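You operate a simulated robot arm through the tools that you are given. There is no shell and no other tool. Be economical: measure what you need, move in short steps, check, and stop when the job is done.

Carry out the task below with a simulated robot arm. There is one attempt and no reset: what you move stays moved.

Task
Rub the rust off the motor end cover, then oil its middle.
Fine: red pad for the rust, blue brush and oil tin for the oil; pad and brush go back. Set down upright: blue brush. A coat counts when it lies all over at full strength: go over it till it gets no stronger. What is to be rubbed or washed off counts as gone when no trace of it is left.
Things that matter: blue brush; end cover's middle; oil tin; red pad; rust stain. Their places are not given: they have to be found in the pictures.

The check looks at the end state, three seconds after you hand in, the way a careful person would. Anything else that was tipped, shoved, dropped, spilled or broken makes it a failure. Lids that push on must go on centred and level and be pressed home; caps that screw on are set level and turned clockwise until they are tight.

Robot
A 7-joint arm with a two-finger parallel gripper, fixed in place. Base frame: the origin is at the foot of the arm, x ahead of it, y to its left, z up; the work surface is at about z = 850. Lengths are in mm, angles in rad, forces in N, time in s.
With the tool pointing down near the work surface it reaches from about 300 to 700 mm from the base axis. Its first joint turns from -1.152 to 1.152 rad. Payload 1.57 kg.
The TCP is the grasp point between the finger pads, 30 mm short of the fingertips. In the tool frame z runs along the fingers and y along their closing line. Largest opening 110 mm; finger width 24, thickness 12; the body of the gripper, 48 by 112 mm, starts 78 mm behind the TCP.
Orientation is that of the tool frame in the base frame, as [roll, pitch, yaw] about the fixed x, y, z axes, in that order (R = Rz(yaw) Ry(pitch) Rx(roll)). With the fingers straight down and closing along the base's y, the tool's x points along the base's -x, its y along +y and its z along -z.

Tools
- The arm moves only by the tool jog_arm. Its argument "steps" is text: rows parted by semicolons, each of 7 numbers parted by spaces: the opening in per cent of the stroke, from 0 (shut) to 100 (fully open), then the shift along the tool's x, y, z in units of 100 mm (1.0 is 100 mm), then the turn, a rotation vector about the tool's x, y, z in units of 45 degrees (1.0 is 45 degrees). In form: jaw dx dy dz rx ry rz; .... A call has 1 to 10 rows; each row is the pose to reach, as a shift and turn from the pose commanded when the call began, along the tool's axes at that moment. A call with a number of a shift or a turn outside -1 to 1 is refused whole. A row lasts 0.2 s, in which the tool goes at most 50 mm and 0.15 rad; a call with a longer step from one row to the next is refused whole, and so is a gripper value outside its range. Where a pose cannot be reached the arm comes as near as it can. A force on the tool above 70 N (or 10 N above the force at the start of the call, whichever is more), or a blocked arm, ends the call early, and 0.2 s more pass. The fingers move at their own pace (about 108 mm/s each) and stop on an object; they squeeze with about 43 N. The grip force told is the motor's: it shows also when the fingers shut on nothing. Time passes only in rows, and 0.2 s behind the last, so rows that repeat a pose let the fingers close. It gives the time, the measured TCP pose, the force on the tool (base axes), the opening and the grip force at its end, in the units of the frame above (readings bear some noise), with the torque about the TCP (base axes, N m) and any sound that the robot's microphone picked up, and new pictures: "show" is both (left out), scene, wrist or none.
- Cameras (640 x 400 px; columns grow to the right, rows downward): "scene" is fixed at [157, -383, 1421.5]; the picture's right is [0.83, -0.56, 0.00], its down [-0.31, -0.47, -0.83] and it looks along [0.46, 0.69, -0.56] (base axes); focal length 316 px, centre (320, 200). "wrist" rides on the gripper at [70, 16, -141] in the tool frame; the picture's right is [-0.23, 0.97, 0.00], its down [-0.86, -0.20, -0.48] and it looks along [-0.47, -0.11, 0.88] (tool axes); focal length 222 px, centre (320, 200).
- probe_pixels(camera, pixels): for up to 12 pixels [column, row] of the newest picture of that camera ("zoom" is the newest enlarged one), the place [x, y, z] in the base frame of the surface seen there, good to about 3 mm, but the place of the scene camera against the robot may be out by one fixed shift of up to 25 mm in any direction. No time passes.
- inspect(camera, box): a new picture of the part [left, top, right, bottom] of that camera's present view, enlarged. No time passes.
- sign_off(): hands the job in; it is judged then, once.

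Go step by step. Measure first, check grasps and placings, and put right what went wrong. The budget is 80 turns and 200 pictures, counting those below and the enlarged ones. Unless the task says otherwise, let go and move clear before handing in, and close with one line.

The tools are called after "Request:" by a JSON object that holds its "method" and its "body". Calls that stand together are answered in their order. jog_arm: Moves the arm, as the interface text tells. Its arguments: {"type":"object","properties":{"steps":{"type":"string"},"show":{"type":"string","enum":["both","scene","wrist","none"]}},"required":["steps"]} The other tools are called the same way: probe_pixels (camera, pixels) gives the place of the surface under pixels of a picture; inspect (camera, box) takes an enlarged picture of a part of a camera's view; sign_off () hands the job in.

At the start:

```text
time_s: 0.0
tcp_pos: [444.5, 80.6, 1165.9]
tool_rot: [3.141, 0.0, -3.142]
wrist_force: [0.1, -0.3, -0.1]
ft_torque: [0.0, -0.03, -0.02]
finger_gap: 110.2
gripper_force: 0.0
```

scene: 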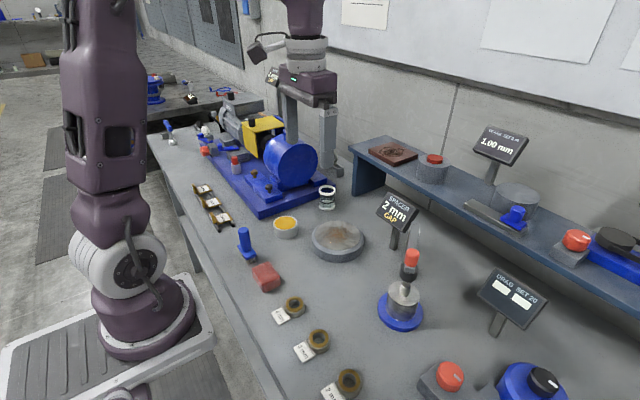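
wrist: 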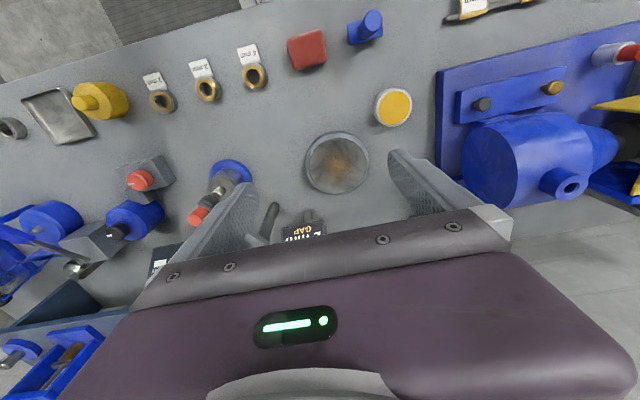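

The wrist picture shows the end cover at (337,163), the oil tin at (393,107), the red pad at (307,50) and the blue brush at (367,27). I'll enlarge these and measure them.

Request:
{"method": "inspect", "body": {"camera": "wrist", "box": [270, 0, 430, 100]}}

Request:
{"method": "inspect", "body": {"camera": "scene", "box": [220, 170, 380, 300]}}

Request:
{"method": "probe_pixels", "body": {"camera": "wrist", "pixels": [[307, 50], [290, 42], [324, 33], [326, 65], [294, 68], [372, 20], [366, 38], [393, 107], [337, 163], [307, 163], [368, 160], [337, 133]]}}

```text
4.00 times, centred on (350, 50) of wrist
```

zoom: 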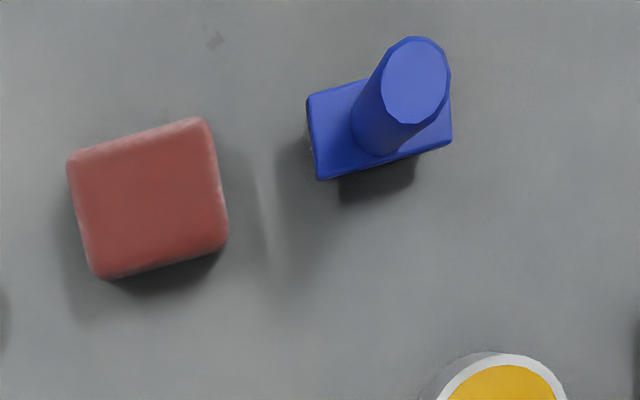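

```text
3.08 times, centred on (300, 235) of scene
```

zoom: 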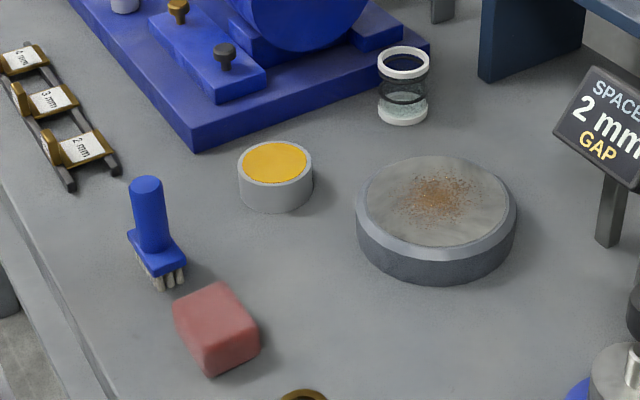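

```text
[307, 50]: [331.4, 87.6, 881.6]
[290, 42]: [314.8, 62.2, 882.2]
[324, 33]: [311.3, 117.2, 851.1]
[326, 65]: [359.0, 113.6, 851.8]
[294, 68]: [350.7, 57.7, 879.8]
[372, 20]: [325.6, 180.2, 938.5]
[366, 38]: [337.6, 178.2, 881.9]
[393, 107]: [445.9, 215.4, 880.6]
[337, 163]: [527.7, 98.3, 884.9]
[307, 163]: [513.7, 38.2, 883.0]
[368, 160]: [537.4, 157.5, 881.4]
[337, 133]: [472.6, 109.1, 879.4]
```

The pad and brush look roughly aligned with the base axes. I'll probe their edges in an enlarged wrist view.

Request:
{"method": "inspect", "body": {"camera": "wrist", "box": [270, 0, 430, 100]}}

Request:
{"method": "probe_pixels", "body": {"camera": "zoom", "pixels": [[80, 162], [200, 128], [218, 238], [100, 265], [415, 80], [395, 75], [437, 75], [318, 105], [325, 172], [442, 140], [415, 45], [410, 115]]}}

Request:
{"method": "inspect", "body": {"camera": "wrist", "box": [290, 80, 450, 200]}}

```text
4.00 times, centred on (350, 50) of wrist
```

zoom: 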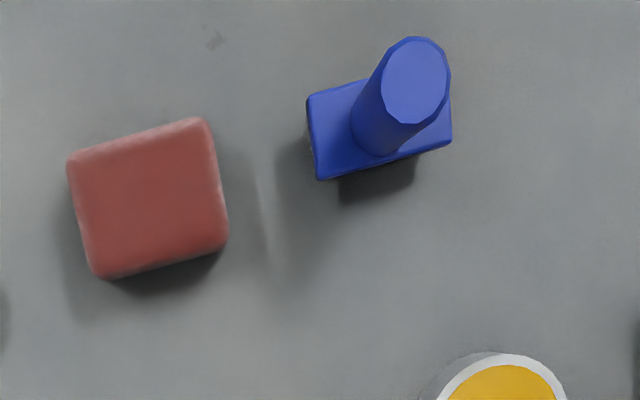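

```text
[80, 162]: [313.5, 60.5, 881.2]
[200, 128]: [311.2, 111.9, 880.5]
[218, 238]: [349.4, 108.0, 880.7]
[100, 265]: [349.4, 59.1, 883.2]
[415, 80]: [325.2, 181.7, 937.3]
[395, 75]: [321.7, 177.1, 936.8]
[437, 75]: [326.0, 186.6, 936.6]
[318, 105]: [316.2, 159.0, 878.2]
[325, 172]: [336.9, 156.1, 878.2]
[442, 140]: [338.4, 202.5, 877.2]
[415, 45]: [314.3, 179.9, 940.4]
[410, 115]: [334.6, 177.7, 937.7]
```

```text
3.33 times, centred on (370, 140) of wrist
```

zoom: 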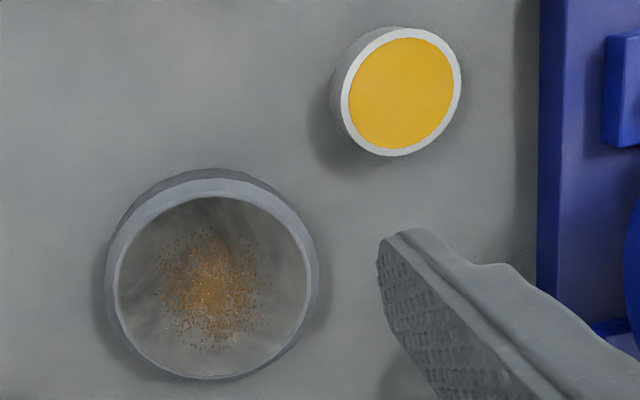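

Pad centre is about (331,85) with its top at 882, about 44×57 mm. The brush handle is at about (325,180), with its top at 938. Next I'll probe the cover, the stain and the tin.

Request:
{"method": "probe_pixels", "body": {"camera": "zoom", "pixels": [[122, 285], [304, 285], [212, 202], [212, 370], [212, 285], [165, 270], [262, 275], [205, 235], [220, 345], [400, 95], [352, 100], [450, 85]]}}

Request:
{"method": "probe_pixels", "body": {"camera": "wrist", "pixels": [[393, 92], [393, 122], [330, 180], [345, 145], [334, 163], [363, 175], [310, 150]]}}

```text
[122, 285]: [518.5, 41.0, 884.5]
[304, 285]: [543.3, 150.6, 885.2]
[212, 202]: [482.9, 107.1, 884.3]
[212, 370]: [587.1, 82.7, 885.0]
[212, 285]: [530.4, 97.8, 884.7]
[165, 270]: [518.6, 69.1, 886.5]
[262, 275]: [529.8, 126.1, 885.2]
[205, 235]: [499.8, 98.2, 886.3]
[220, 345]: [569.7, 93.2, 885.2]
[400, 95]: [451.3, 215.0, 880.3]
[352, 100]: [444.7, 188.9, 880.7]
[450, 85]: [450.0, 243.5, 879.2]
```

```text
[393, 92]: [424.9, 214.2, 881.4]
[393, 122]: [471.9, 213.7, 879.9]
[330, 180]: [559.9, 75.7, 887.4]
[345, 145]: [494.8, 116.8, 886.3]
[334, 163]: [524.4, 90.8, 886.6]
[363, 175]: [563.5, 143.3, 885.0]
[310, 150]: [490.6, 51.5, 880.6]
```

Cover centre is about (532,97) at z 885, with the rust within about 37 mm of it. The tin is at (448,215) with its rim at z 881. I'm moving above the pad.

Request:
{"method": "jog_arm", "body": {"steps": "75 0.3 0.01 0.3 0 0 0; 75 0.6 0.02 0.6 0 0 0; 75 0.9 0.03 0.9 0 0 0; 75 1.0 0.04 1.0 0 0 0; 75 1.0 0.04 1.0 0 0 0", "show": "none"}}

Request:
{"method": "jog_arm", "body": {"steps": "75 0.13 0 0.3 0 0 0; 75 0.13 0 0.7 0 0 0; 75 0.13 0 0.95 0 0 0; 75 0.13 0 0.95 0 0 0"}}

```text
time_s: 1.2
tcp_pos: [343.0, 82.8, 1064.6]
tool_rot: [-3.141, -0.001, -3.14]
wrist_force: [-0.2, -0.1, -0.4]
ft_torque: [-0.01, 0.02, 0.02]
finger_gap: 82.5
gripper_force: 0.1
```

```text
time_s: 2.2
tcp_pos: [330.3, 82.9, 969.1]
tool_rot: [-3.141, -0.001, 3.141]
wrist_force: [1.1, -0.1, 0.3]
ft_torque: [0.01, -0.01, -0.01]
finger_gap: 82.5
gripper_force: 0.0
```

scene: 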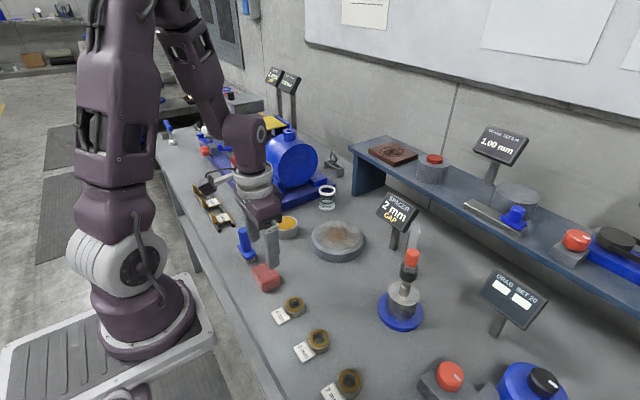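
wrist: 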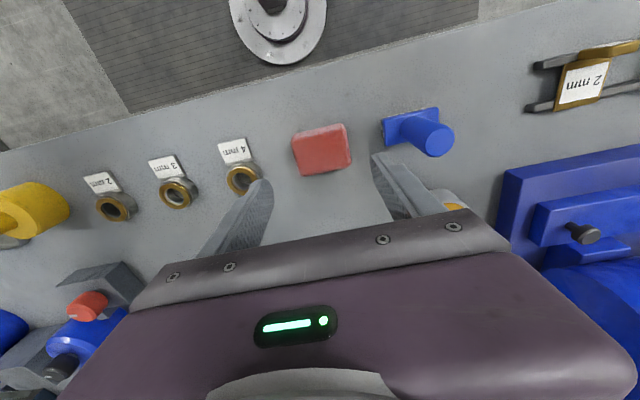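

I'm above the pad and can see it centred near (322,150). I'll re-probe it from this closer view.

Request:
{"method": "probe_pixels", "body": {"camera": "wrist", "pixels": [[296, 140], [342, 127], [347, 162], [304, 172], [321, 148], [325, 132], [437, 140], [428, 145], [447, 137], [386, 125], [407, 117], [392, 141]]}}

Request:
{"method": "inspect", "body": {"camera": "wrist", "box": [240, 90, 480, 240]}}

```text
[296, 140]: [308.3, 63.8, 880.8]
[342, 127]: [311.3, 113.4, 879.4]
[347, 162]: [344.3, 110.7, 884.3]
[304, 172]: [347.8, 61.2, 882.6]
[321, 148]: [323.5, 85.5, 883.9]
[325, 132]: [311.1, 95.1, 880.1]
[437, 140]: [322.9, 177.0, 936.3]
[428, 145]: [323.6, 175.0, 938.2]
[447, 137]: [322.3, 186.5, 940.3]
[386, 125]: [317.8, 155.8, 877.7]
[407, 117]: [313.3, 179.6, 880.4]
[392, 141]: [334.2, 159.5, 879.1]
```

```text
2.67 times, centred on (360, 165) of wrist
```

zoom: 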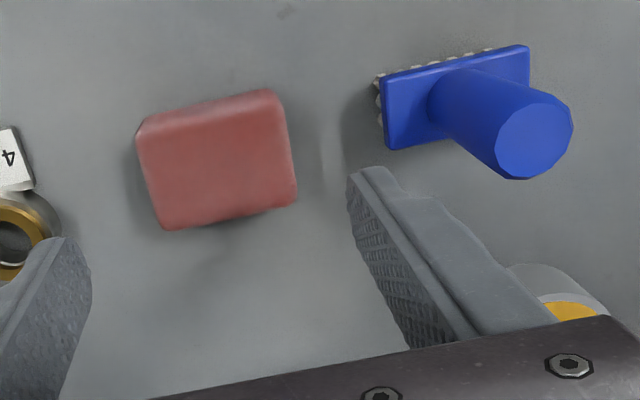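

The pad centre is about (329,86.5). I'm lowering so the fingertips end about 13 mm above the table, then closing.

Request:
{"method": "probe_pixels", "body": {"camera": "wrist", "pixels": [[258, 185], [250, 195], [247, 160]]}}

Request:
{"method": "jog_arm", "body": {"steps": "70 0.01 0.035 0.2 0 0 0; 70 0.01 0.035 0.45 0 0 0; 70 0.01 0.035 0.65 0 0 0; 70 0.01 0.035 0.76 0 0 0; 70 0.01 0.035 0.76 0 0 0", "show": "wrist"}}

```text
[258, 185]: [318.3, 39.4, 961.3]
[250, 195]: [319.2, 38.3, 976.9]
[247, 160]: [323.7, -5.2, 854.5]
```

```text
time_s: 3.4
tcp_pos: [330.5, 86.3, 895.0]
tool_rot: [-3.141, 0.001, -3.14]
wrist_force: [0.1, 0.5, -1.2]
ft_torque: [0.01, 0.01, 0.0]
finger_gap: 77.1
gripper_force: 0.2
```

wrist: 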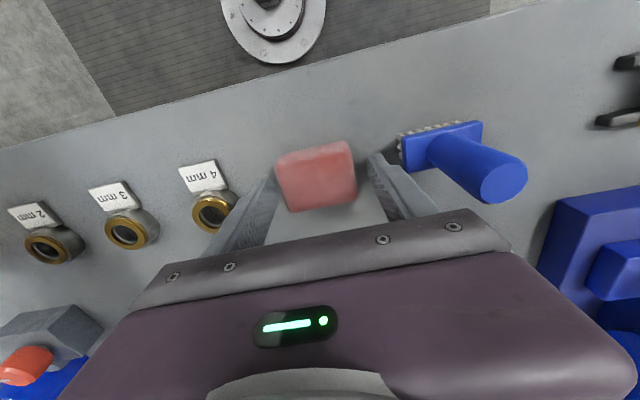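

The fingers straddle the pad cleanly, so I'm closing and then lifting a little.

Request:
{"method": "jog_arm", "body": {"steps": "30 0 0 0 0 0 0; 30 0 0 0 0 0 0; 30 0 0 0 0 0 0; 30 0 0 0 0 0 0; 30 0 0 -0.2 0 0 0; 30 0 0 -0.5 0 0 0; 30 0 0 -0.5 0 0 0"}}

```text
time_s: 5.0
tcp_pos: [331.0, 86.0, 946.6]
tool_rot: [3.141, -0.001, 3.141]
wrist_force: [0.1, -0.2, -0.4]
ft_torque: [0.0, -0.01, -0.03]
finger_gap: 33.0
gripper_force: 0.1
```

scene: 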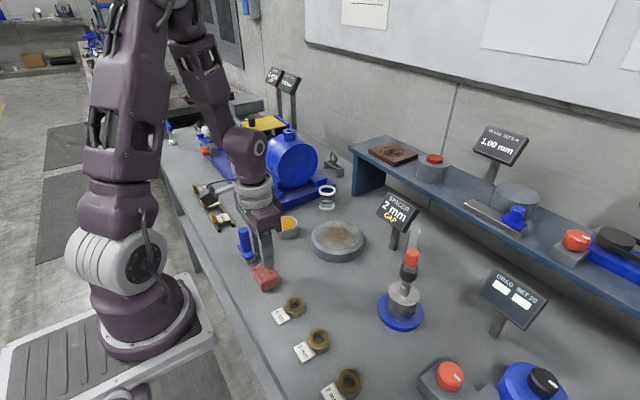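
wrist: 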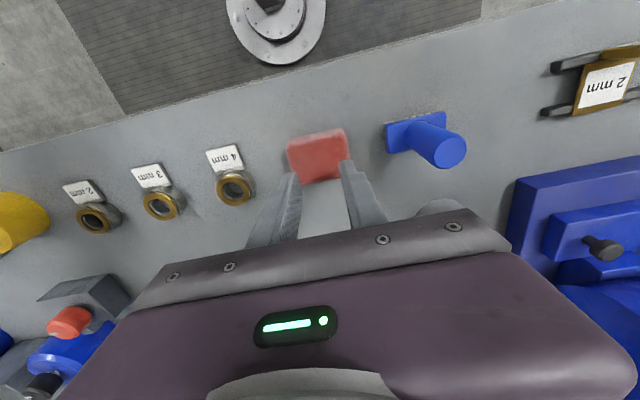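

The fingers shut to 33 mm with no grip force, and the pad at (318,155) is still on the table, so they missed it. I'll measure where the tips are relative to the pad.

Request:
{"method": "inspect", "body": {"camera": "wrist", "box": [230, 90, 390, 250]}}

Request:
{"method": "inspect", "body": {"camera": "scene", "box": [220, 200, 320, 300]}}

Request:
{"method": "probe_pixels", "body": {"camera": "wrist", "pixels": [[290, 145], [345, 132], [349, 158], [295, 170], [318, 155], [310, 178], [293, 178], [300, 200], [350, 168], [345, 172]]}}

Request:
{"method": "probe_pixels", "body": {"camera": "scene", "pixels": [[265, 272], [258, 275], [252, 270], [278, 277], [264, 258]]}}

```text
2.50 times, centred on (310, 170) of wrist
```

zoom: 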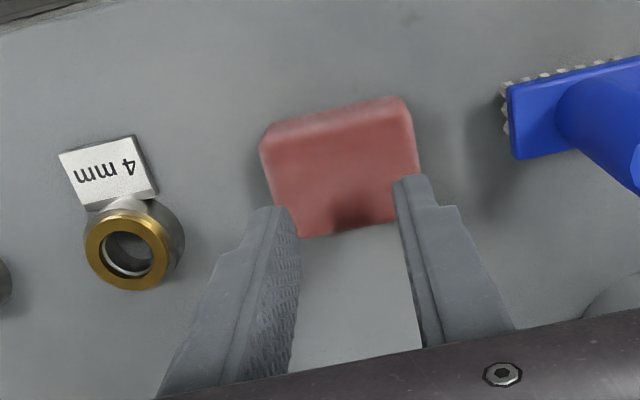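

```text
4.00 times, centred on (270, 250) of scene
```

zoom: 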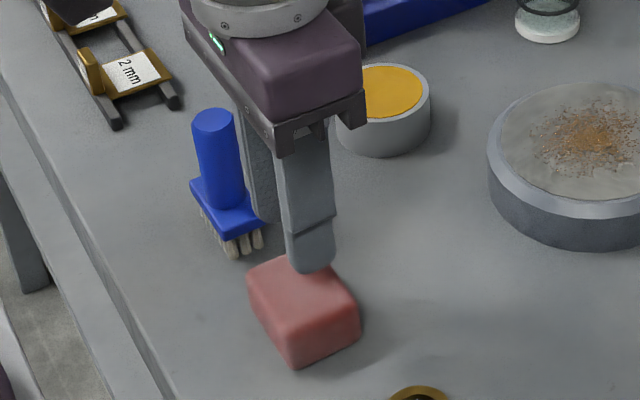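

```text
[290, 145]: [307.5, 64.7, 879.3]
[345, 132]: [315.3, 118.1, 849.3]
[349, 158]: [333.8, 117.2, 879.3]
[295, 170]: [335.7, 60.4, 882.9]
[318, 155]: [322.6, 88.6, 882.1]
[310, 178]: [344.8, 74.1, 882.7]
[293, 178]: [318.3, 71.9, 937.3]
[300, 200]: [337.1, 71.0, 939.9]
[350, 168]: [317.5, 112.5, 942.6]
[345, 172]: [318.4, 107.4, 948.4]
```

```text
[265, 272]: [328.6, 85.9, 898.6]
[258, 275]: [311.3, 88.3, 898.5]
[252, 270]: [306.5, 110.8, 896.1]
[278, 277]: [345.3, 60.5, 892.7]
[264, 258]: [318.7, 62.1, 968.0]
```

The tips hang above the pad, which hasn't moved. They may have slipped off its rounded top, so I'll reopen, go lower (TCP about 886), close fully and check before lifting.

Request:
{"method": "jog_arm", "body": {"steps": "70 0.02 0.02 0 0 0 0; 70 0.02 0.02 0 0 0 0; 70 0.02 0.02 0.3 0 0 0; 70 0.02 0.02 0.5 0 0 0; 70 0.02 0.02 0.6 0 0 0; 70 0.02 0.02 0.6 0 0 0", "show": "both"}}

```text
time_s: 6.4
tcp_pos: [328.1, 88.7, 885.4]
tool_rot: [3.141, 0.001, 3.14]
wrist_force: [0.1, -0.5, -0.9]
ft_torque: [-0.01, 0.01, -0.01]
finger_gap: 77.1
gripper_force: 0.1
```

scene: 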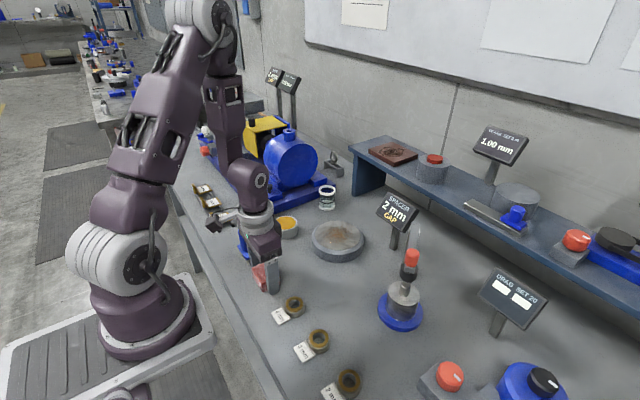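
wrist: 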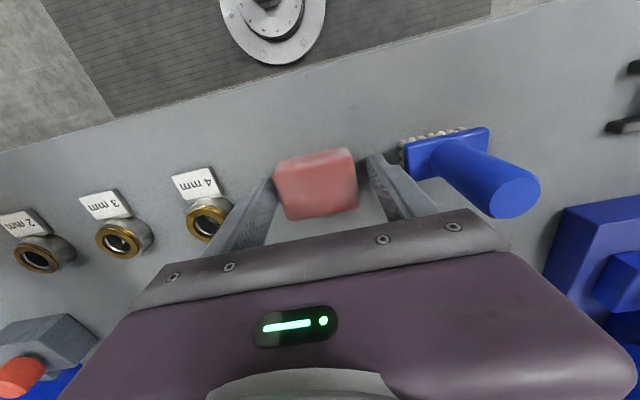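

Request:
{"method": "jog_arm", "body": {"steps": "45 0 0 0 0 0 0; 30 0 0 0 0 0 0; 30 0 0 0 0 0 0; 30 0 0 0 0 0 0; 30 0 0 0 0 0 0", "show": "both"}}

```text
time_s: 7.6
tcp_pos: [327.1, 89.0, 884.9]
tool_rot: [3.141, 0.0, -3.141]
wrist_force: [-0.1, -0.1, 0.3]
ft_torque: [-0.06, 0.02, 0.0]
finger_gap: 58.6
gripper_force: 43.0
```

scene: 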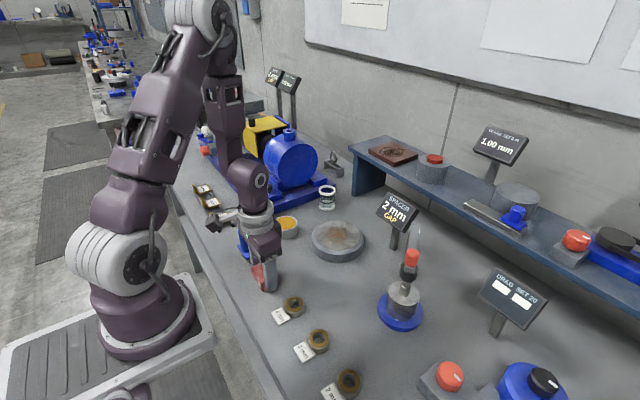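
wrist: 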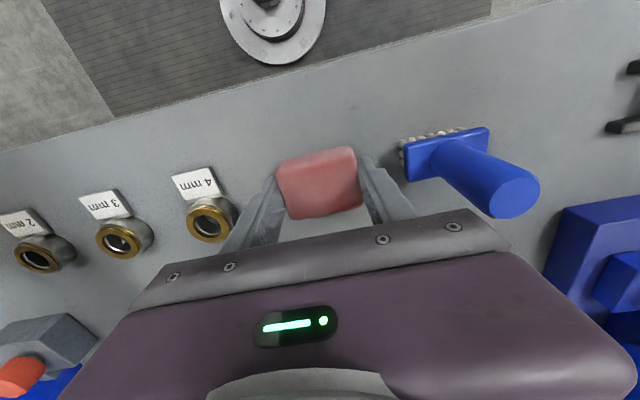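

Now it's gripped (58.6 mm, 43 N). I'm lifting gently.

Request:
{"method": "jog_arm", "body": {"steps": "30 0 0 -0.08 0 0 0; 30 0 0 -0.2 0 0 0; 30 0 0 -0.4 0 0 0; 30 0 0 -0.65 0 0 0; 30 0 0 -0.9 0 0 0; 30 0 0 -0.9 0 0 0"}}

```text
time_s: 9.0
tcp_pos: [328.9, 89.4, 976.9]
tool_rot: [-3.14, 0.001, -3.141]
wrist_force: [-0.2, -0.3, -0.3]
ft_torque: [0.02, 0.01, 0.01]
finger_gap: 58.8
gripper_force: 43.0
```

scene: 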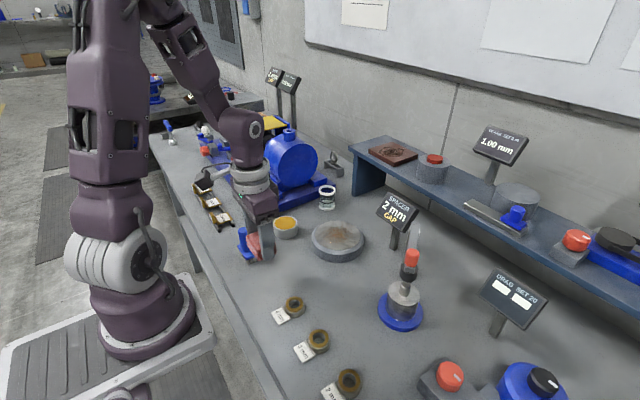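
wrist: 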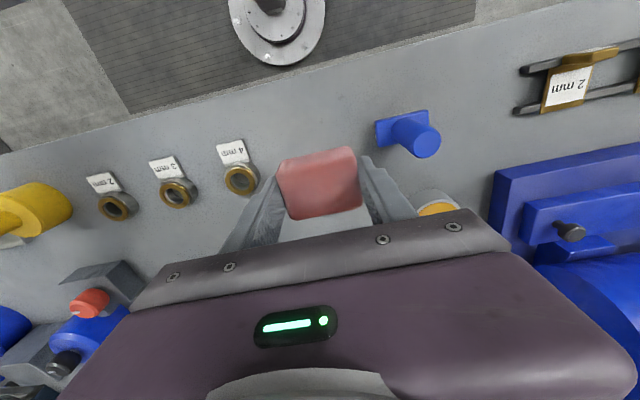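

The pad is held level. Before moving, I'll check where the "SPACER" sign stands relative to the cover.

Request:
{"method": "probe_pixels", "body": {"camera": "scene", "pixels": [[378, 208], [398, 212], [415, 225], [387, 193], [419, 210], [393, 245], [411, 257], [338, 240]]}}

Request:
{"method": "jog_arm", "body": {"steps": "30 -0.25 0.01 0 0 0 0; 30 -0.6 0.02 0 0 0 0; 30 -0.95 0.04 0 0 0 0; 30 -1 0.04 0 0 0 0; 30 -1 0.04 0 0 0 0", "show": "none"}}

```text
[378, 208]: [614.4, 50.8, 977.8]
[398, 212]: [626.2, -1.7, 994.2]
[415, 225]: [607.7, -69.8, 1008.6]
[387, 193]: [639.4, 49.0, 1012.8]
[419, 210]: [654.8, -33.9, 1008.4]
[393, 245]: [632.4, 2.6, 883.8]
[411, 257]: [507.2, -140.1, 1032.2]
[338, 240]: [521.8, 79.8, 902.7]
```

```text
time_s: 10.2
tcp_pos: [427.6, 92.8, 975.8]
tool_rot: [3.14, -0.001, 3.141]
wrist_force: [0.2, 0.5, -1.6]
ft_torque: [-0.04, -0.01, 0.01]
finger_gap: 58.7
gripper_force: 42.9
```

The sign starts at about x 605, clear of the gripper. I'm continuing to just above the cover.

Request:
{"method": "jog_arm", "body": {"steps": "30 -0.3 0.01 0 0 0 0; 30 -0.7 0.02 0 0 0 0; 30 -1 0.04 0 0 0 0; 30 -1 0.04 0.3 0 0 0; 30 -1 0.04 0.4 0 0 0; 30 -1 0.04 0.4 0 0 0"}}

```text
time_s: 11.6
tcp_pos: [529.4, 95.5, 937.2]
tool_rot: [3.141, 0.001, 3.141]
wrist_force: [0.4, -0.2, -0.8]
ft_torque: [-0.01, -0.02, -0.04]
finger_gap: 58.7
gripper_force: 42.4
```

scene: 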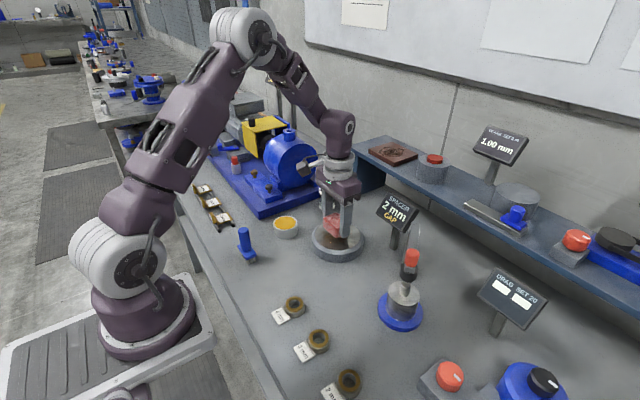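
wrist: 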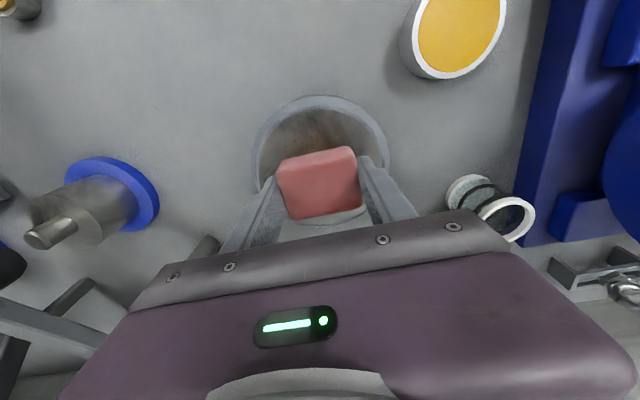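

I'm over the cover. I'm lowering in small steps to feel for contact, expected at TCP about 920.

Request:
{"method": "jog_arm", "body": {"steps": "30 -0.02 0.01 0.1 0 0 0; 30 -0.02 0.01 0.14 0 0 0; 30 -0.02 0.01 0.16 0 0 0; 30 -0.02 0.01 0.175 0 0 0; 30 -0.02 0.01 0.175 0 0 0", "show": "none"}}

```text
time_s: 12.8
tcp_pos: [530.6, 98.1, 919.1]
tool_rot: [-3.14, -0.001, 3.141]
wrist_force: [-0.8, -0.9, 9.1]
ft_torque: [-0.03, 0.02, -0.02]
finger_gap: 58.7
gripper_force: 42.7
```

Contact at 9 N. I'm rubbing in a raster over the rust.

Request:
{"method": "jog_arm", "body": {"steps": "30 0.2 0 0 0 0 0; 30 0.2 0.15 0 0 0 0; 30 0 0.15 0 0 0 0; 30 -0.2 0.15 0 0 0 0; 30 -0.2 0 0 0 0 0; 30 0 0 0 0 0 0; 30 0.2 -0.15 0 0 0 0; 30 0 -0.15 0 0 0 0; 30 -0.2 -0.15 0 0 0 0; 30 0 0 0 0 0 0", "show": "none"}}

Request:
{"method": "jog_arm", "body": {"steps": "30 0.2 0 0 0 0 0; 30 0.2 0.15 0 0 0 0; 30 0 0.15 0 0 0 0; 30 -0.2 0.15 0 0 0 0; 30 -0.2 0 0 0 0 0; 30 0 0 0 0 0 0; 30 0.2 -0.15 0 0 0 0; 30 0 -0.15 0 0 0 0; 30 -0.2 -0.15 0 0 0 0; 30 0 0 0 0 0 0", "show": "none"}}

Request:
{"method": "jog_arm", "body": {"steps": "30 0 0 -0.2 0 0 0; 30 0.4 0 -0.6 0 0 0; 30 0.8 0 -0.6 0 0 0; 30 0.95 0 -0.6 0 0 0; 30 0.95 0 -0.6 0 0 0"}}

```text
time_s: 15.0
tcp_pos: [530.2, 96.5, 919.5]
tool_rot: [-3.141, 0.0, -3.142]
wrist_force: [3.1, -1.6, 6.7]
ft_torque: [-0.1, -0.12, -0.02]
finger_gap: 58.5
gripper_force: 43.2
```

```text
time_s: 17.2
tcp_pos: [530.5, 96.7, 918.7]
tool_rot: [-3.141, 0.003, 3.141]
wrist_force: [3.2, -2.3, 8.9]
ft_torque: [-0.04, -0.06, 0.04]
finger_gap: 58.9
gripper_force: 43.0
```

```text
refused: row 2 steps farther than a row can; nothing moved
```

Request:
{"method": "jog_arm", "body": {"steps": "30 0 0 -0.2 0 0 0; 30 0.2 0 -0.6 0 0 0; 30 0.6 0 -0.6 0 0 0; 30 0.95 0 -0.6 0 0 0; 30 0.95 0 -0.6 0 0 0"}}

Request:
{"method": "inspect", "body": {"camera": "scene", "box": [290, 200, 390, 280]}}

```text
time_s: 18.4
tcp_pos: [437.2, 95.8, 978.2]
tool_rot: [3.142, 0.0, -3.141]
wrist_force: [-0.5, 0.1, -0.3]
ft_torque: [0.03, -0.02, 0.02]
finger_gap: 58.3
gripper_force: 43.6
```

scene: 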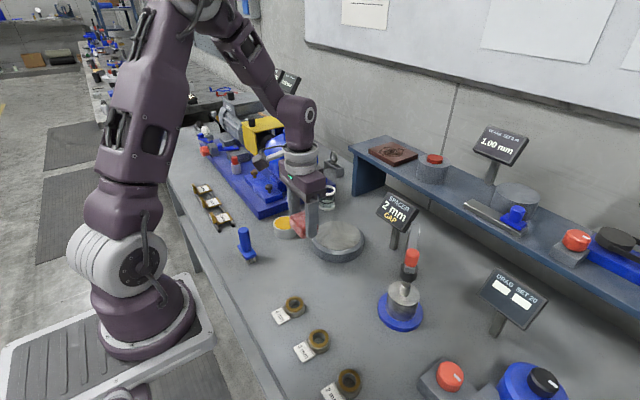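
wrist: 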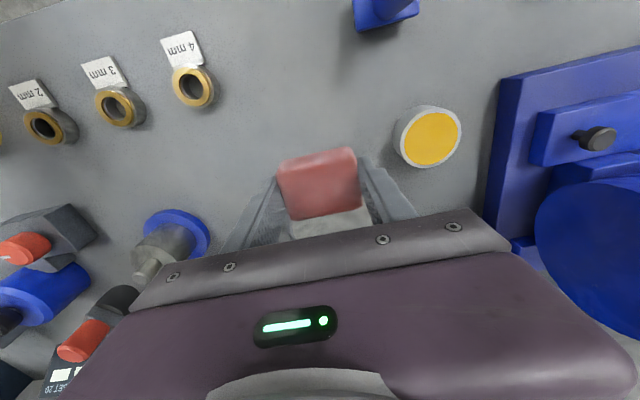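

```text
5.00 times, centred on (340, 240) of scene
```

zoom: 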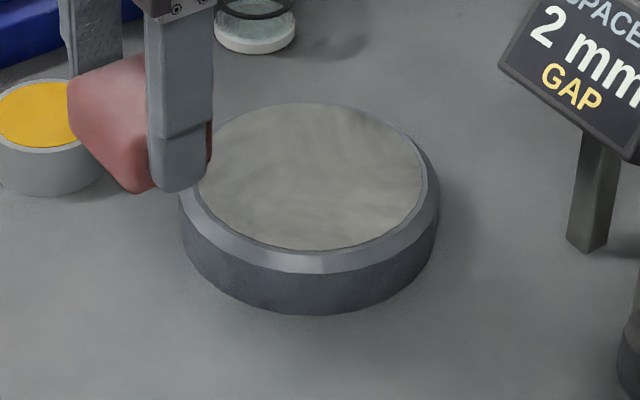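

The rust looks gone. The part near the finger is hidden, so I'll check it once I'm clear. I'm moving back over the pad's place.

Request:
{"method": "jog_arm", "body": {"steps": "30 0.3 -0.02 0 0 0 0; 30 0.7 -0.05 0 0 0 0; 30 1 -0.07 0 0 0 0; 30 1 -0.07 0.3 0 0 0; 30 1 -0.07 0.3 0 0 0", "show": "scene"}}

Request:
{"method": "inspect", "body": {"camera": "scene", "box": [300, 210, 380, 270]}}

```text
time_s: 19.6
tcp_pos: [336.4, 91.9, 947.2]
tool_rot: [-3.141, 0.0, 3.141]
wrist_force: [-0.5, 0.7, -0.1]
ft_torque: [0.02, -0.02, 0.01]
finger_gap: 58.6
gripper_force: 42.8
```

scene: 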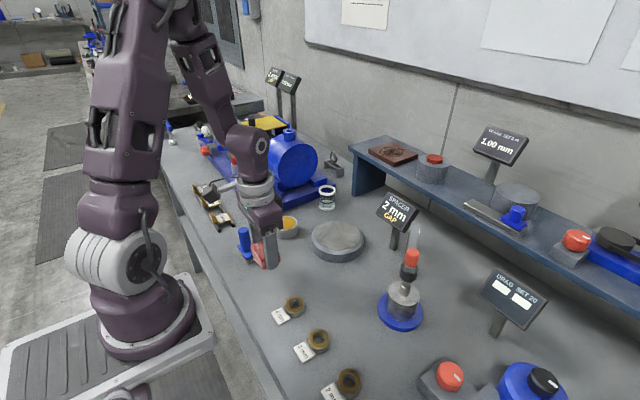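

```text
6.67 times, centred on (340, 240) of scene
```

zoom: 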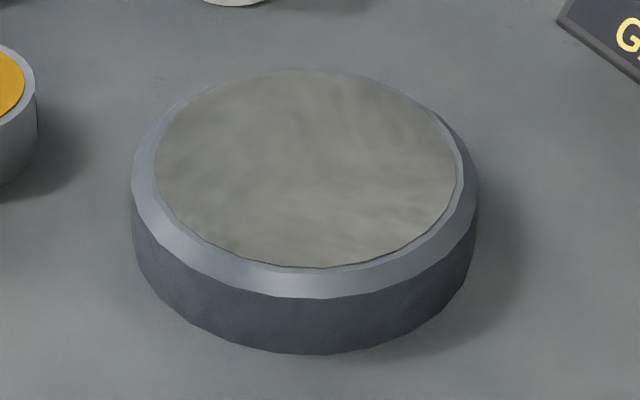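

The cover is clean all over. I'm setting the pad back at its place, z 885, with a soft contact.

Request:
{"method": "jog_arm", "body": {"steps": "30 0.08 -0.03 0.2 0 0 0; 30 0.08 -0.03 0.4 0 0 0; 30 0.08 -0.03 0.53 0 0 0; 30 0.08 -0.03 0.58 0 0 0; 30 0.08 -0.03 0.61 0 0 0; 30 0.08 -0.03 0.62 0 0 0; 30 0.08 -0.03 0.62 0 0 0", "show": "none"}}

```text
time_s: 21.2
tcp_pos: [327.1, 89.2, 885.8]
tool_rot: [-3.141, -0.001, -3.141]
wrist_force: [-0.2, -0.1, 0.8]
ft_torque: [-0.04, 0.02, 0.02]
finger_gap: 58.4
gripper_force: 42.8
```

Nearly in touch. I'm going 1 mm lower, opening, and rising.

Request:
{"method": "jog_arm", "body": {"steps": "30 0 0 0.01 0 0 0; 30 0 0 0.01 0 0 0; 70 0 0 0.01 0 0 0; 70 0 0 0.01 0 0 0; 70 0 0 0.01 0 0 0; 70 0 0 -0.2 0 0 0; 70 0 0 -0.6 0 0 0; 70 0 0 -0.95 0 0 0; 70 0 0 -0.95 0 0 0"}}

```text
time_s: 23.2
tcp_pos: [326.2, 88.8, 980.9]
tool_rot: [-3.141, 0.0, 3.142]
wrist_force: [-0.2, 0.9, 0.0]
ft_torque: [0.0, 0.05, -0.01]
finger_gap: 76.9
gripper_force: 0.0
```

scene: 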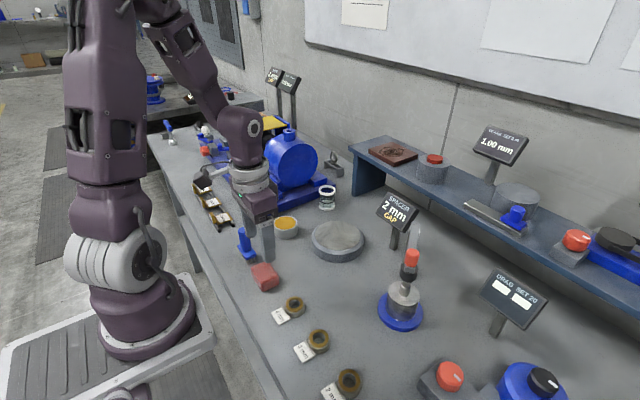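
wrist: 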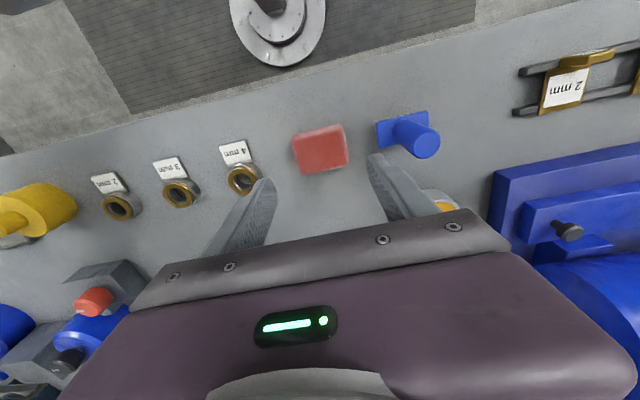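

The pad is flat in its place. Next I'll look at the brush closely.

Request:
{"method": "inspect", "body": {"camera": "wrist", "box": [350, 90, 470, 170]}}

Request:
{"method": "probe_pixels", "body": {"camera": "wrist", "pixels": [[425, 142], [417, 144], [436, 138], [430, 130], [421, 154], [379, 126], [384, 146], [425, 113], [402, 119]]}}

Request:
{"method": "inspect", "body": {"camera": "scene", "box": [220, 210, 300, 290]}}

```text
5.00 times, centred on (410, 130) of wrist
```

zoom: 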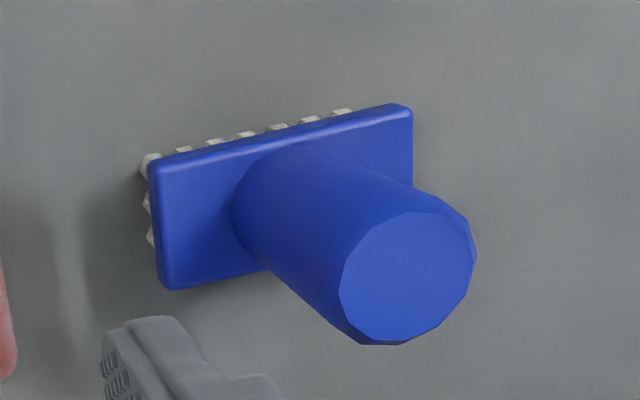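

```text
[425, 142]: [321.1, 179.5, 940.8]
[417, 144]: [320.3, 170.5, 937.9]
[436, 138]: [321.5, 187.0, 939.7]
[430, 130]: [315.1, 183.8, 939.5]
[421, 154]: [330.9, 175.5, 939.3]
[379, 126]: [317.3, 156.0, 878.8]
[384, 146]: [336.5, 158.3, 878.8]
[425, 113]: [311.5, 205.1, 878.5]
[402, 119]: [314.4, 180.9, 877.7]
```

```text
5.00 times, centred on (260, 250) of scene
```

zoom: 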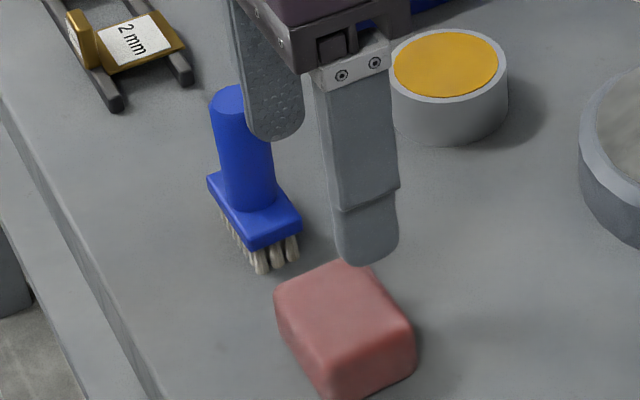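

Handle centre is about (324,180) with its top at 939. I'm moving over it with the fingers half open.

Request:
{"method": "jog_arm", "body": {"steps": "60 0.02 0.1 -0.15 0 0 0; 60 0.02 0.5 -0.15 0 0 0; 60 0.02 0.85 -0.15 0 0 0; 60 0.02 0.915 -0.15 0 0 0; 60 0.02 0.915 -0.1 0 0 0; 60 0.02 0.915 -0.1 0 0 0", "show": "wrist"}}

```text
time_s: 24.6
tcp_pos: [325.1, 179.4, 991.9]
tool_rot: [-3.14, 0.0, -3.14]
wrist_force: [0.5, -0.4, -0.3]
ft_torque: [0.01, 0.02, 0.03]
finger_gap: 66.1
gripper_force: 0.1
```

wrist: 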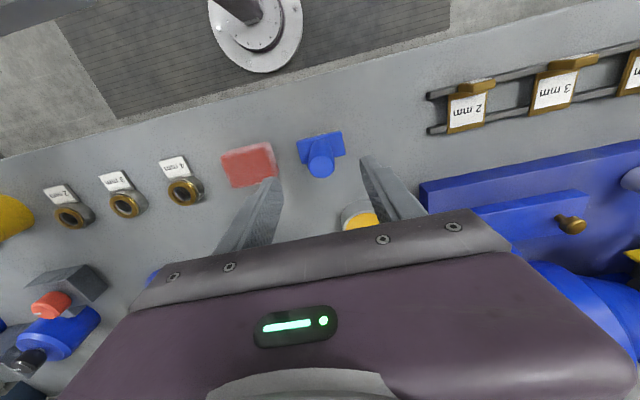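

Aligned. I'm descending to TCP z about 914, with the tips just above the brush block.

Request:
{"method": "jog_arm", "body": {"steps": "60 0.01 0.005 0.3 0 0 0; 60 0.01 0.005 0.6 0 0 0; 60 0.01 0.005 0.72 0 0 0; 60 0.01 0.005 0.78 0 0 0; 60 0.01 0.005 0.78 0 0 0"}}

Request:
{"method": "inspect", "body": {"camera": "wrist", "box": [230, 100, 430, 230]}}

```text
time_s: 25.8
tcp_pos: [323.8, 180.9, 912.3]
tool_rot: [3.141, 0.0, -3.142]
wrist_force: [-0.6, -0.1, -0.1]
ft_torque: [0.0, -0.01, 0.03]
finger_gap: 66.0
gripper_force: 0.0
```

scene: 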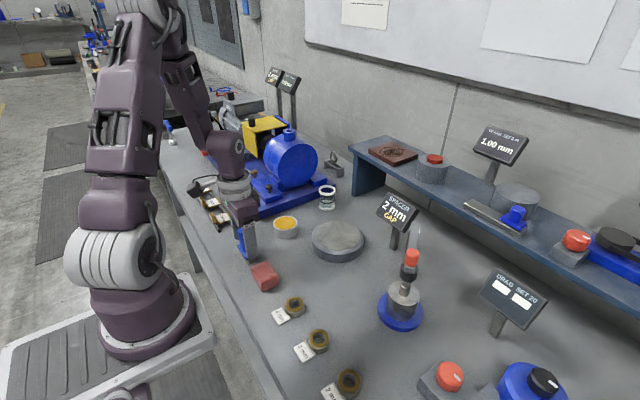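
wrist: 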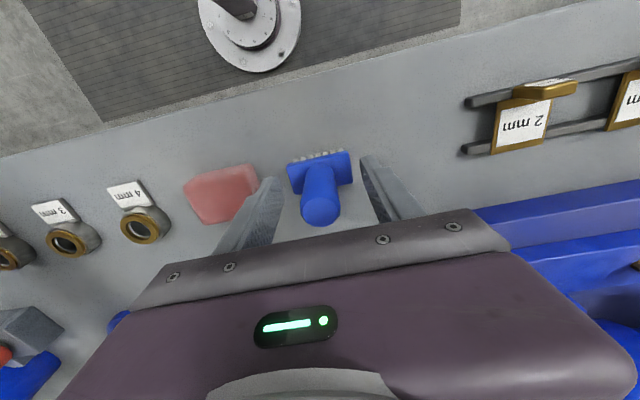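

```text
3.08 times, centred on (330, 165) of wrist
```

zoom: 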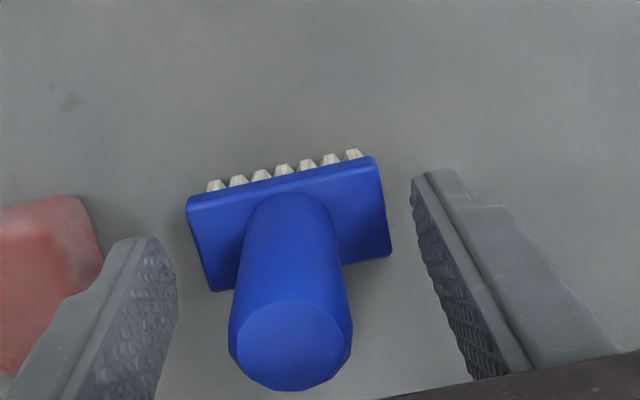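

Handle sits between the fingers. I'm closing to check the grip.

Request:
{"method": "jog_arm", "body": {"steps": "40 0 0 0 0 0 0; 25 0 0 0 0 0 0; 12 0 0 0 0 0 0; 8 0 0 0 0 0 0; 8 0 0 0 0 0 0; 8 0 0 0 0 0 0", "show": "wrist"}}

```text
time_s: 27.2
tcp_pos: [322.9, 180.9, 912.2]
tool_rot: [3.141, 0.0, -3.14]
wrist_force: [0.4, 1.1, -0.9]
ft_torque: [0.0, 0.0, 0.01]
finger_gap: 24.4
gripper_force: 36.1
```

wrist: 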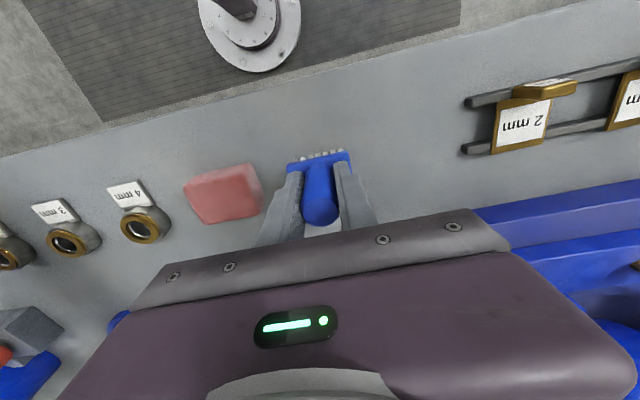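

Gripped at 24 mm. I'm lifting it 75 mm.

Request:
{"method": "jog_arm", "body": {"steps": "5 0 0 0 0 0 0; 5 0 0 -0.1 0 0 0; 5 0 0 -0.3 0 0 0; 5 0 0 -0.55 0 0 0; 5 0 0 -0.75 0 0 0; 5 0 0 -0.75 0 0 0"}}

Request:
{"method": "inspect", "body": {"camera": "wrist", "box": [230, 100, 430, 230]}}

```text
time_s: 28.6
tcp_pos: [324.7, 179.4, 987.2]
tool_rot: [-3.141, -0.001, -3.141]
wrist_force: [-0.3, -0.5, -0.4]
ft_torque: [0.01, 0.02, 0.0]
finger_gap: 24.5
gripper_force: 36.3
```

scene: 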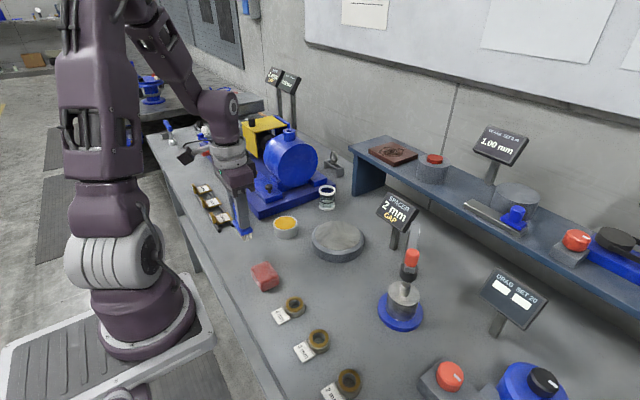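
wrist: 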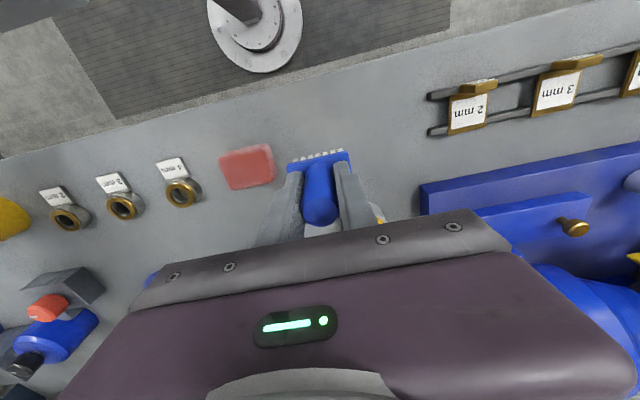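

```text
3.08 times, centred on (330, 165) of wrist
```

zoom: 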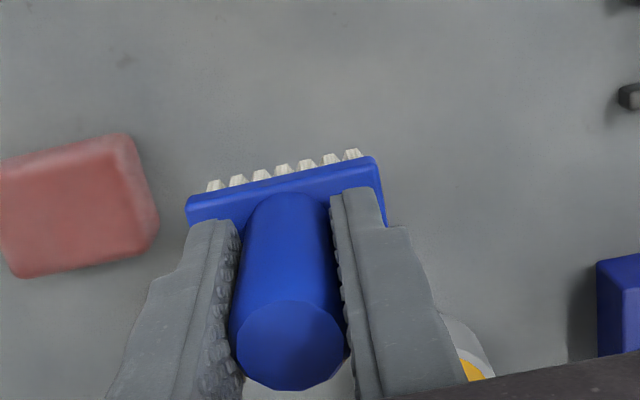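

The brush is held upright and level. I'm moving to above the tin.

Request:
{"method": "jog_arm", "body": {"steps": "5 -0.3 0.1 0 0 0 0; 5 -0.65 0.2 0 0 0 0; 5 -0.95 0.3 0 0 0 0; 5 -1 0.35 0 0 0 0; 5 -1 0.35 0 0 0 0"}}

Request:
{"method": "inspect", "body": {"camera": "wrist", "box": [220, 80, 460, 230]}}

```text
time_s: 29.8
tcp_pos: [425.1, 215.9, 987.9]
tool_rot: [-3.141, 0.0, 3.14]
wrist_force: [0.5, -0.2, -0.2]
ft_torque: [0.03, 0.01, 0.02]
finger_gap: 24.3
gripper_force: 36.3
```

scene: 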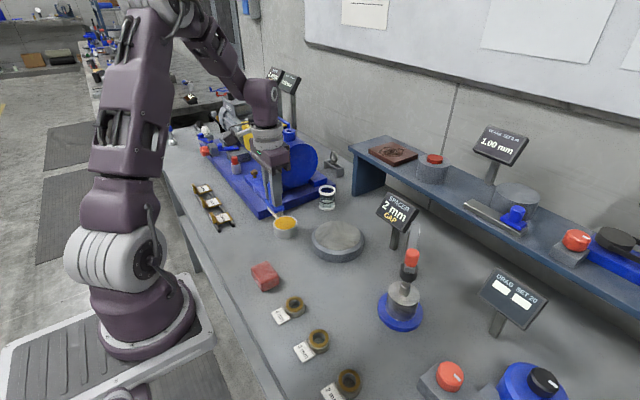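
wrist: 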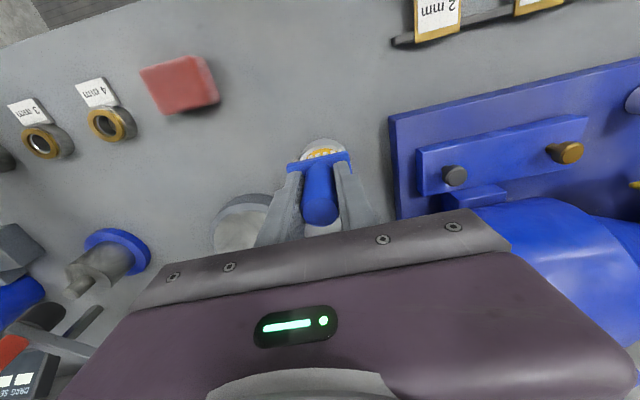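

```text
2.67 times, centred on (340, 155) of wrist
```

zoom: 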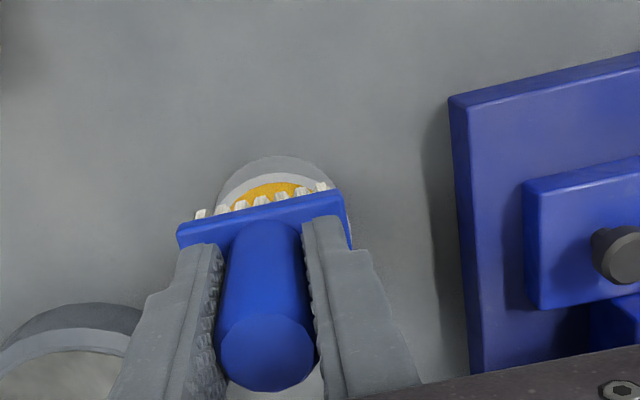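

Before going over the tin, I'll check clearance to the blue motor at (520,220) and the knobs.

Request:
{"method": "probe_pixels", "body": {"camera": "wrist", "pixels": [[520, 220], [485, 210], [570, 215], [455, 173], [395, 120], [402, 205], [307, 150], [323, 141], [345, 145], [460, 190]]}}

```text
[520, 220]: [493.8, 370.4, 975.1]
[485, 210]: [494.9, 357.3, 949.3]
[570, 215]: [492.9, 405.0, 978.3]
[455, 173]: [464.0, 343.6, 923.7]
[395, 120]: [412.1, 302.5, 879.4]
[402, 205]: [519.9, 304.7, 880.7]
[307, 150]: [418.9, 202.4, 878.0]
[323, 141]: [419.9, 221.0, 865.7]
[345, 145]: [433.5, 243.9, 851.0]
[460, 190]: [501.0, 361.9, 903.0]
```

The motor is well clear (y > 357). I'm moving over the tin's centre and lowering until the bristles dip about 4 mm.

Request:
{"method": "jog_arm", "body": {"steps": "5 -0.23 0.0 0.1 0 0 0; 5 -0.23 0.0 0.3 0 0 0; 5 -0.23 0.0 0.4 0 0 0; 5 -0.23 0.0 0.4 0 0 0"}}

Request:
{"method": "inspect", "body": {"camera": "scene", "box": [245, 170, 325, 250]}}

Request:
{"method": "inspect", "body": {"camera": "wrist", "box": [240, 100, 400, 230]}}

```text
time_s: 30.8
tcp_pos: [446.7, 214.5, 947.6]
tool_rot: [3.14, -0.001, -3.141]
wrist_force: [0.3, -0.4, -1.2]
ft_torque: [-0.03, -0.02, 0.04]
finger_gap: 24.4
gripper_force: 36.0
```

scene: 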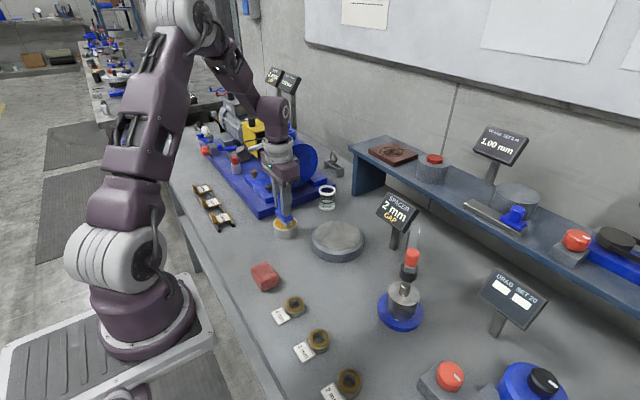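
wrist: 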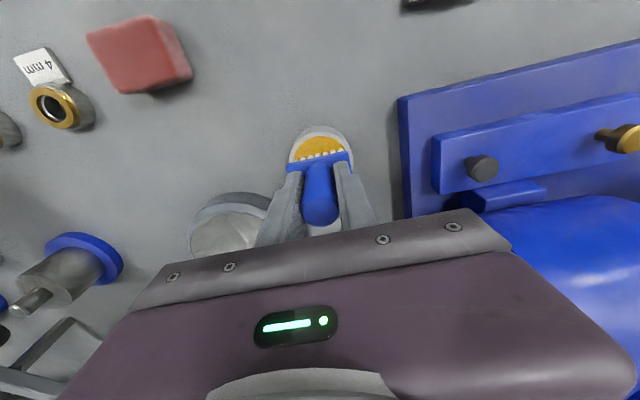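

```text
5.00 times, centred on (285, 210) of scene
```

zoom: 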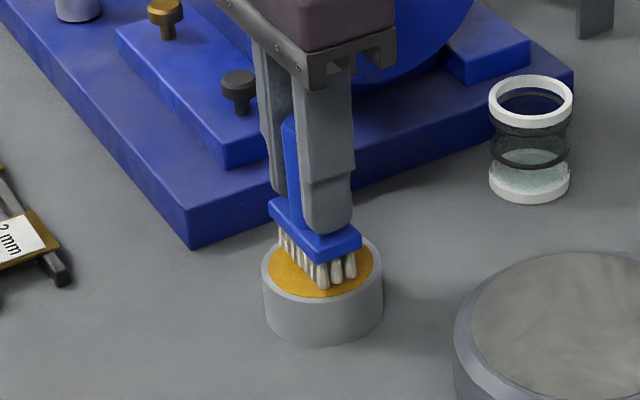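

```text
3.08 times, centred on (320, 165) of wrist
```

zoom: 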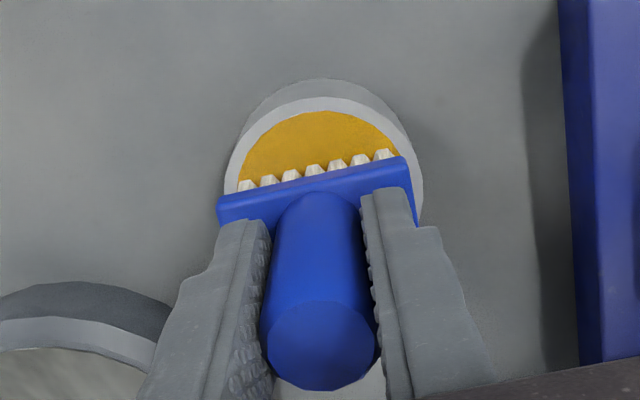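

The bristles are centred over the oil, just above it. I'm lowering in small steps.

Request:
{"method": "jog_arm", "body": {"steps": "5 0 0.01 0.05 0 0 0; 5 0 0.01 0.08 0 0 0; 5 0 0.01 0.1 0 0 0; 5 0 0.01 0.1 0 0 0; 5 0 0.01 0.1 0 0 0"}}

Request:
{"method": "inspect", "body": {"camera": "scene", "box": [245, 170, 325, 250]}}

```text
time_s: 32.0
tcp_pos: [449.1, 216.1, 937.3]
tool_rot: [3.14, 0.003, 3.141]
wrist_force: [4.0, -1.6, 40.0]
ft_torque: [-0.02, -0.29, 0.01]
finger_gap: 24.7
gripper_force: 36.5
```

scene: 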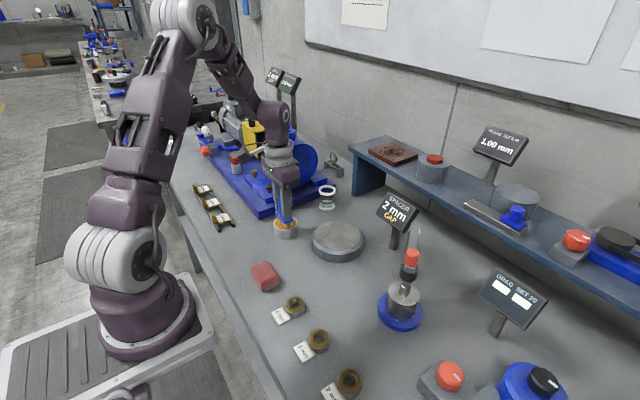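
wrist: 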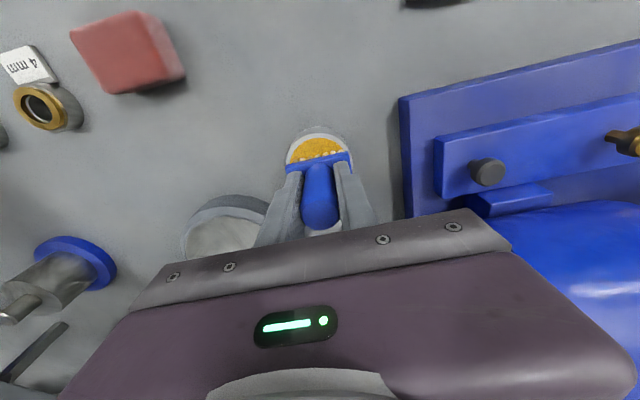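

```text
5.00 times, centred on (285, 210) of scene
```

zoom: 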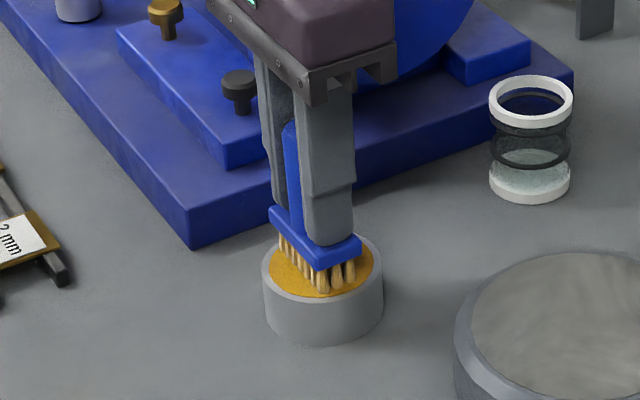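

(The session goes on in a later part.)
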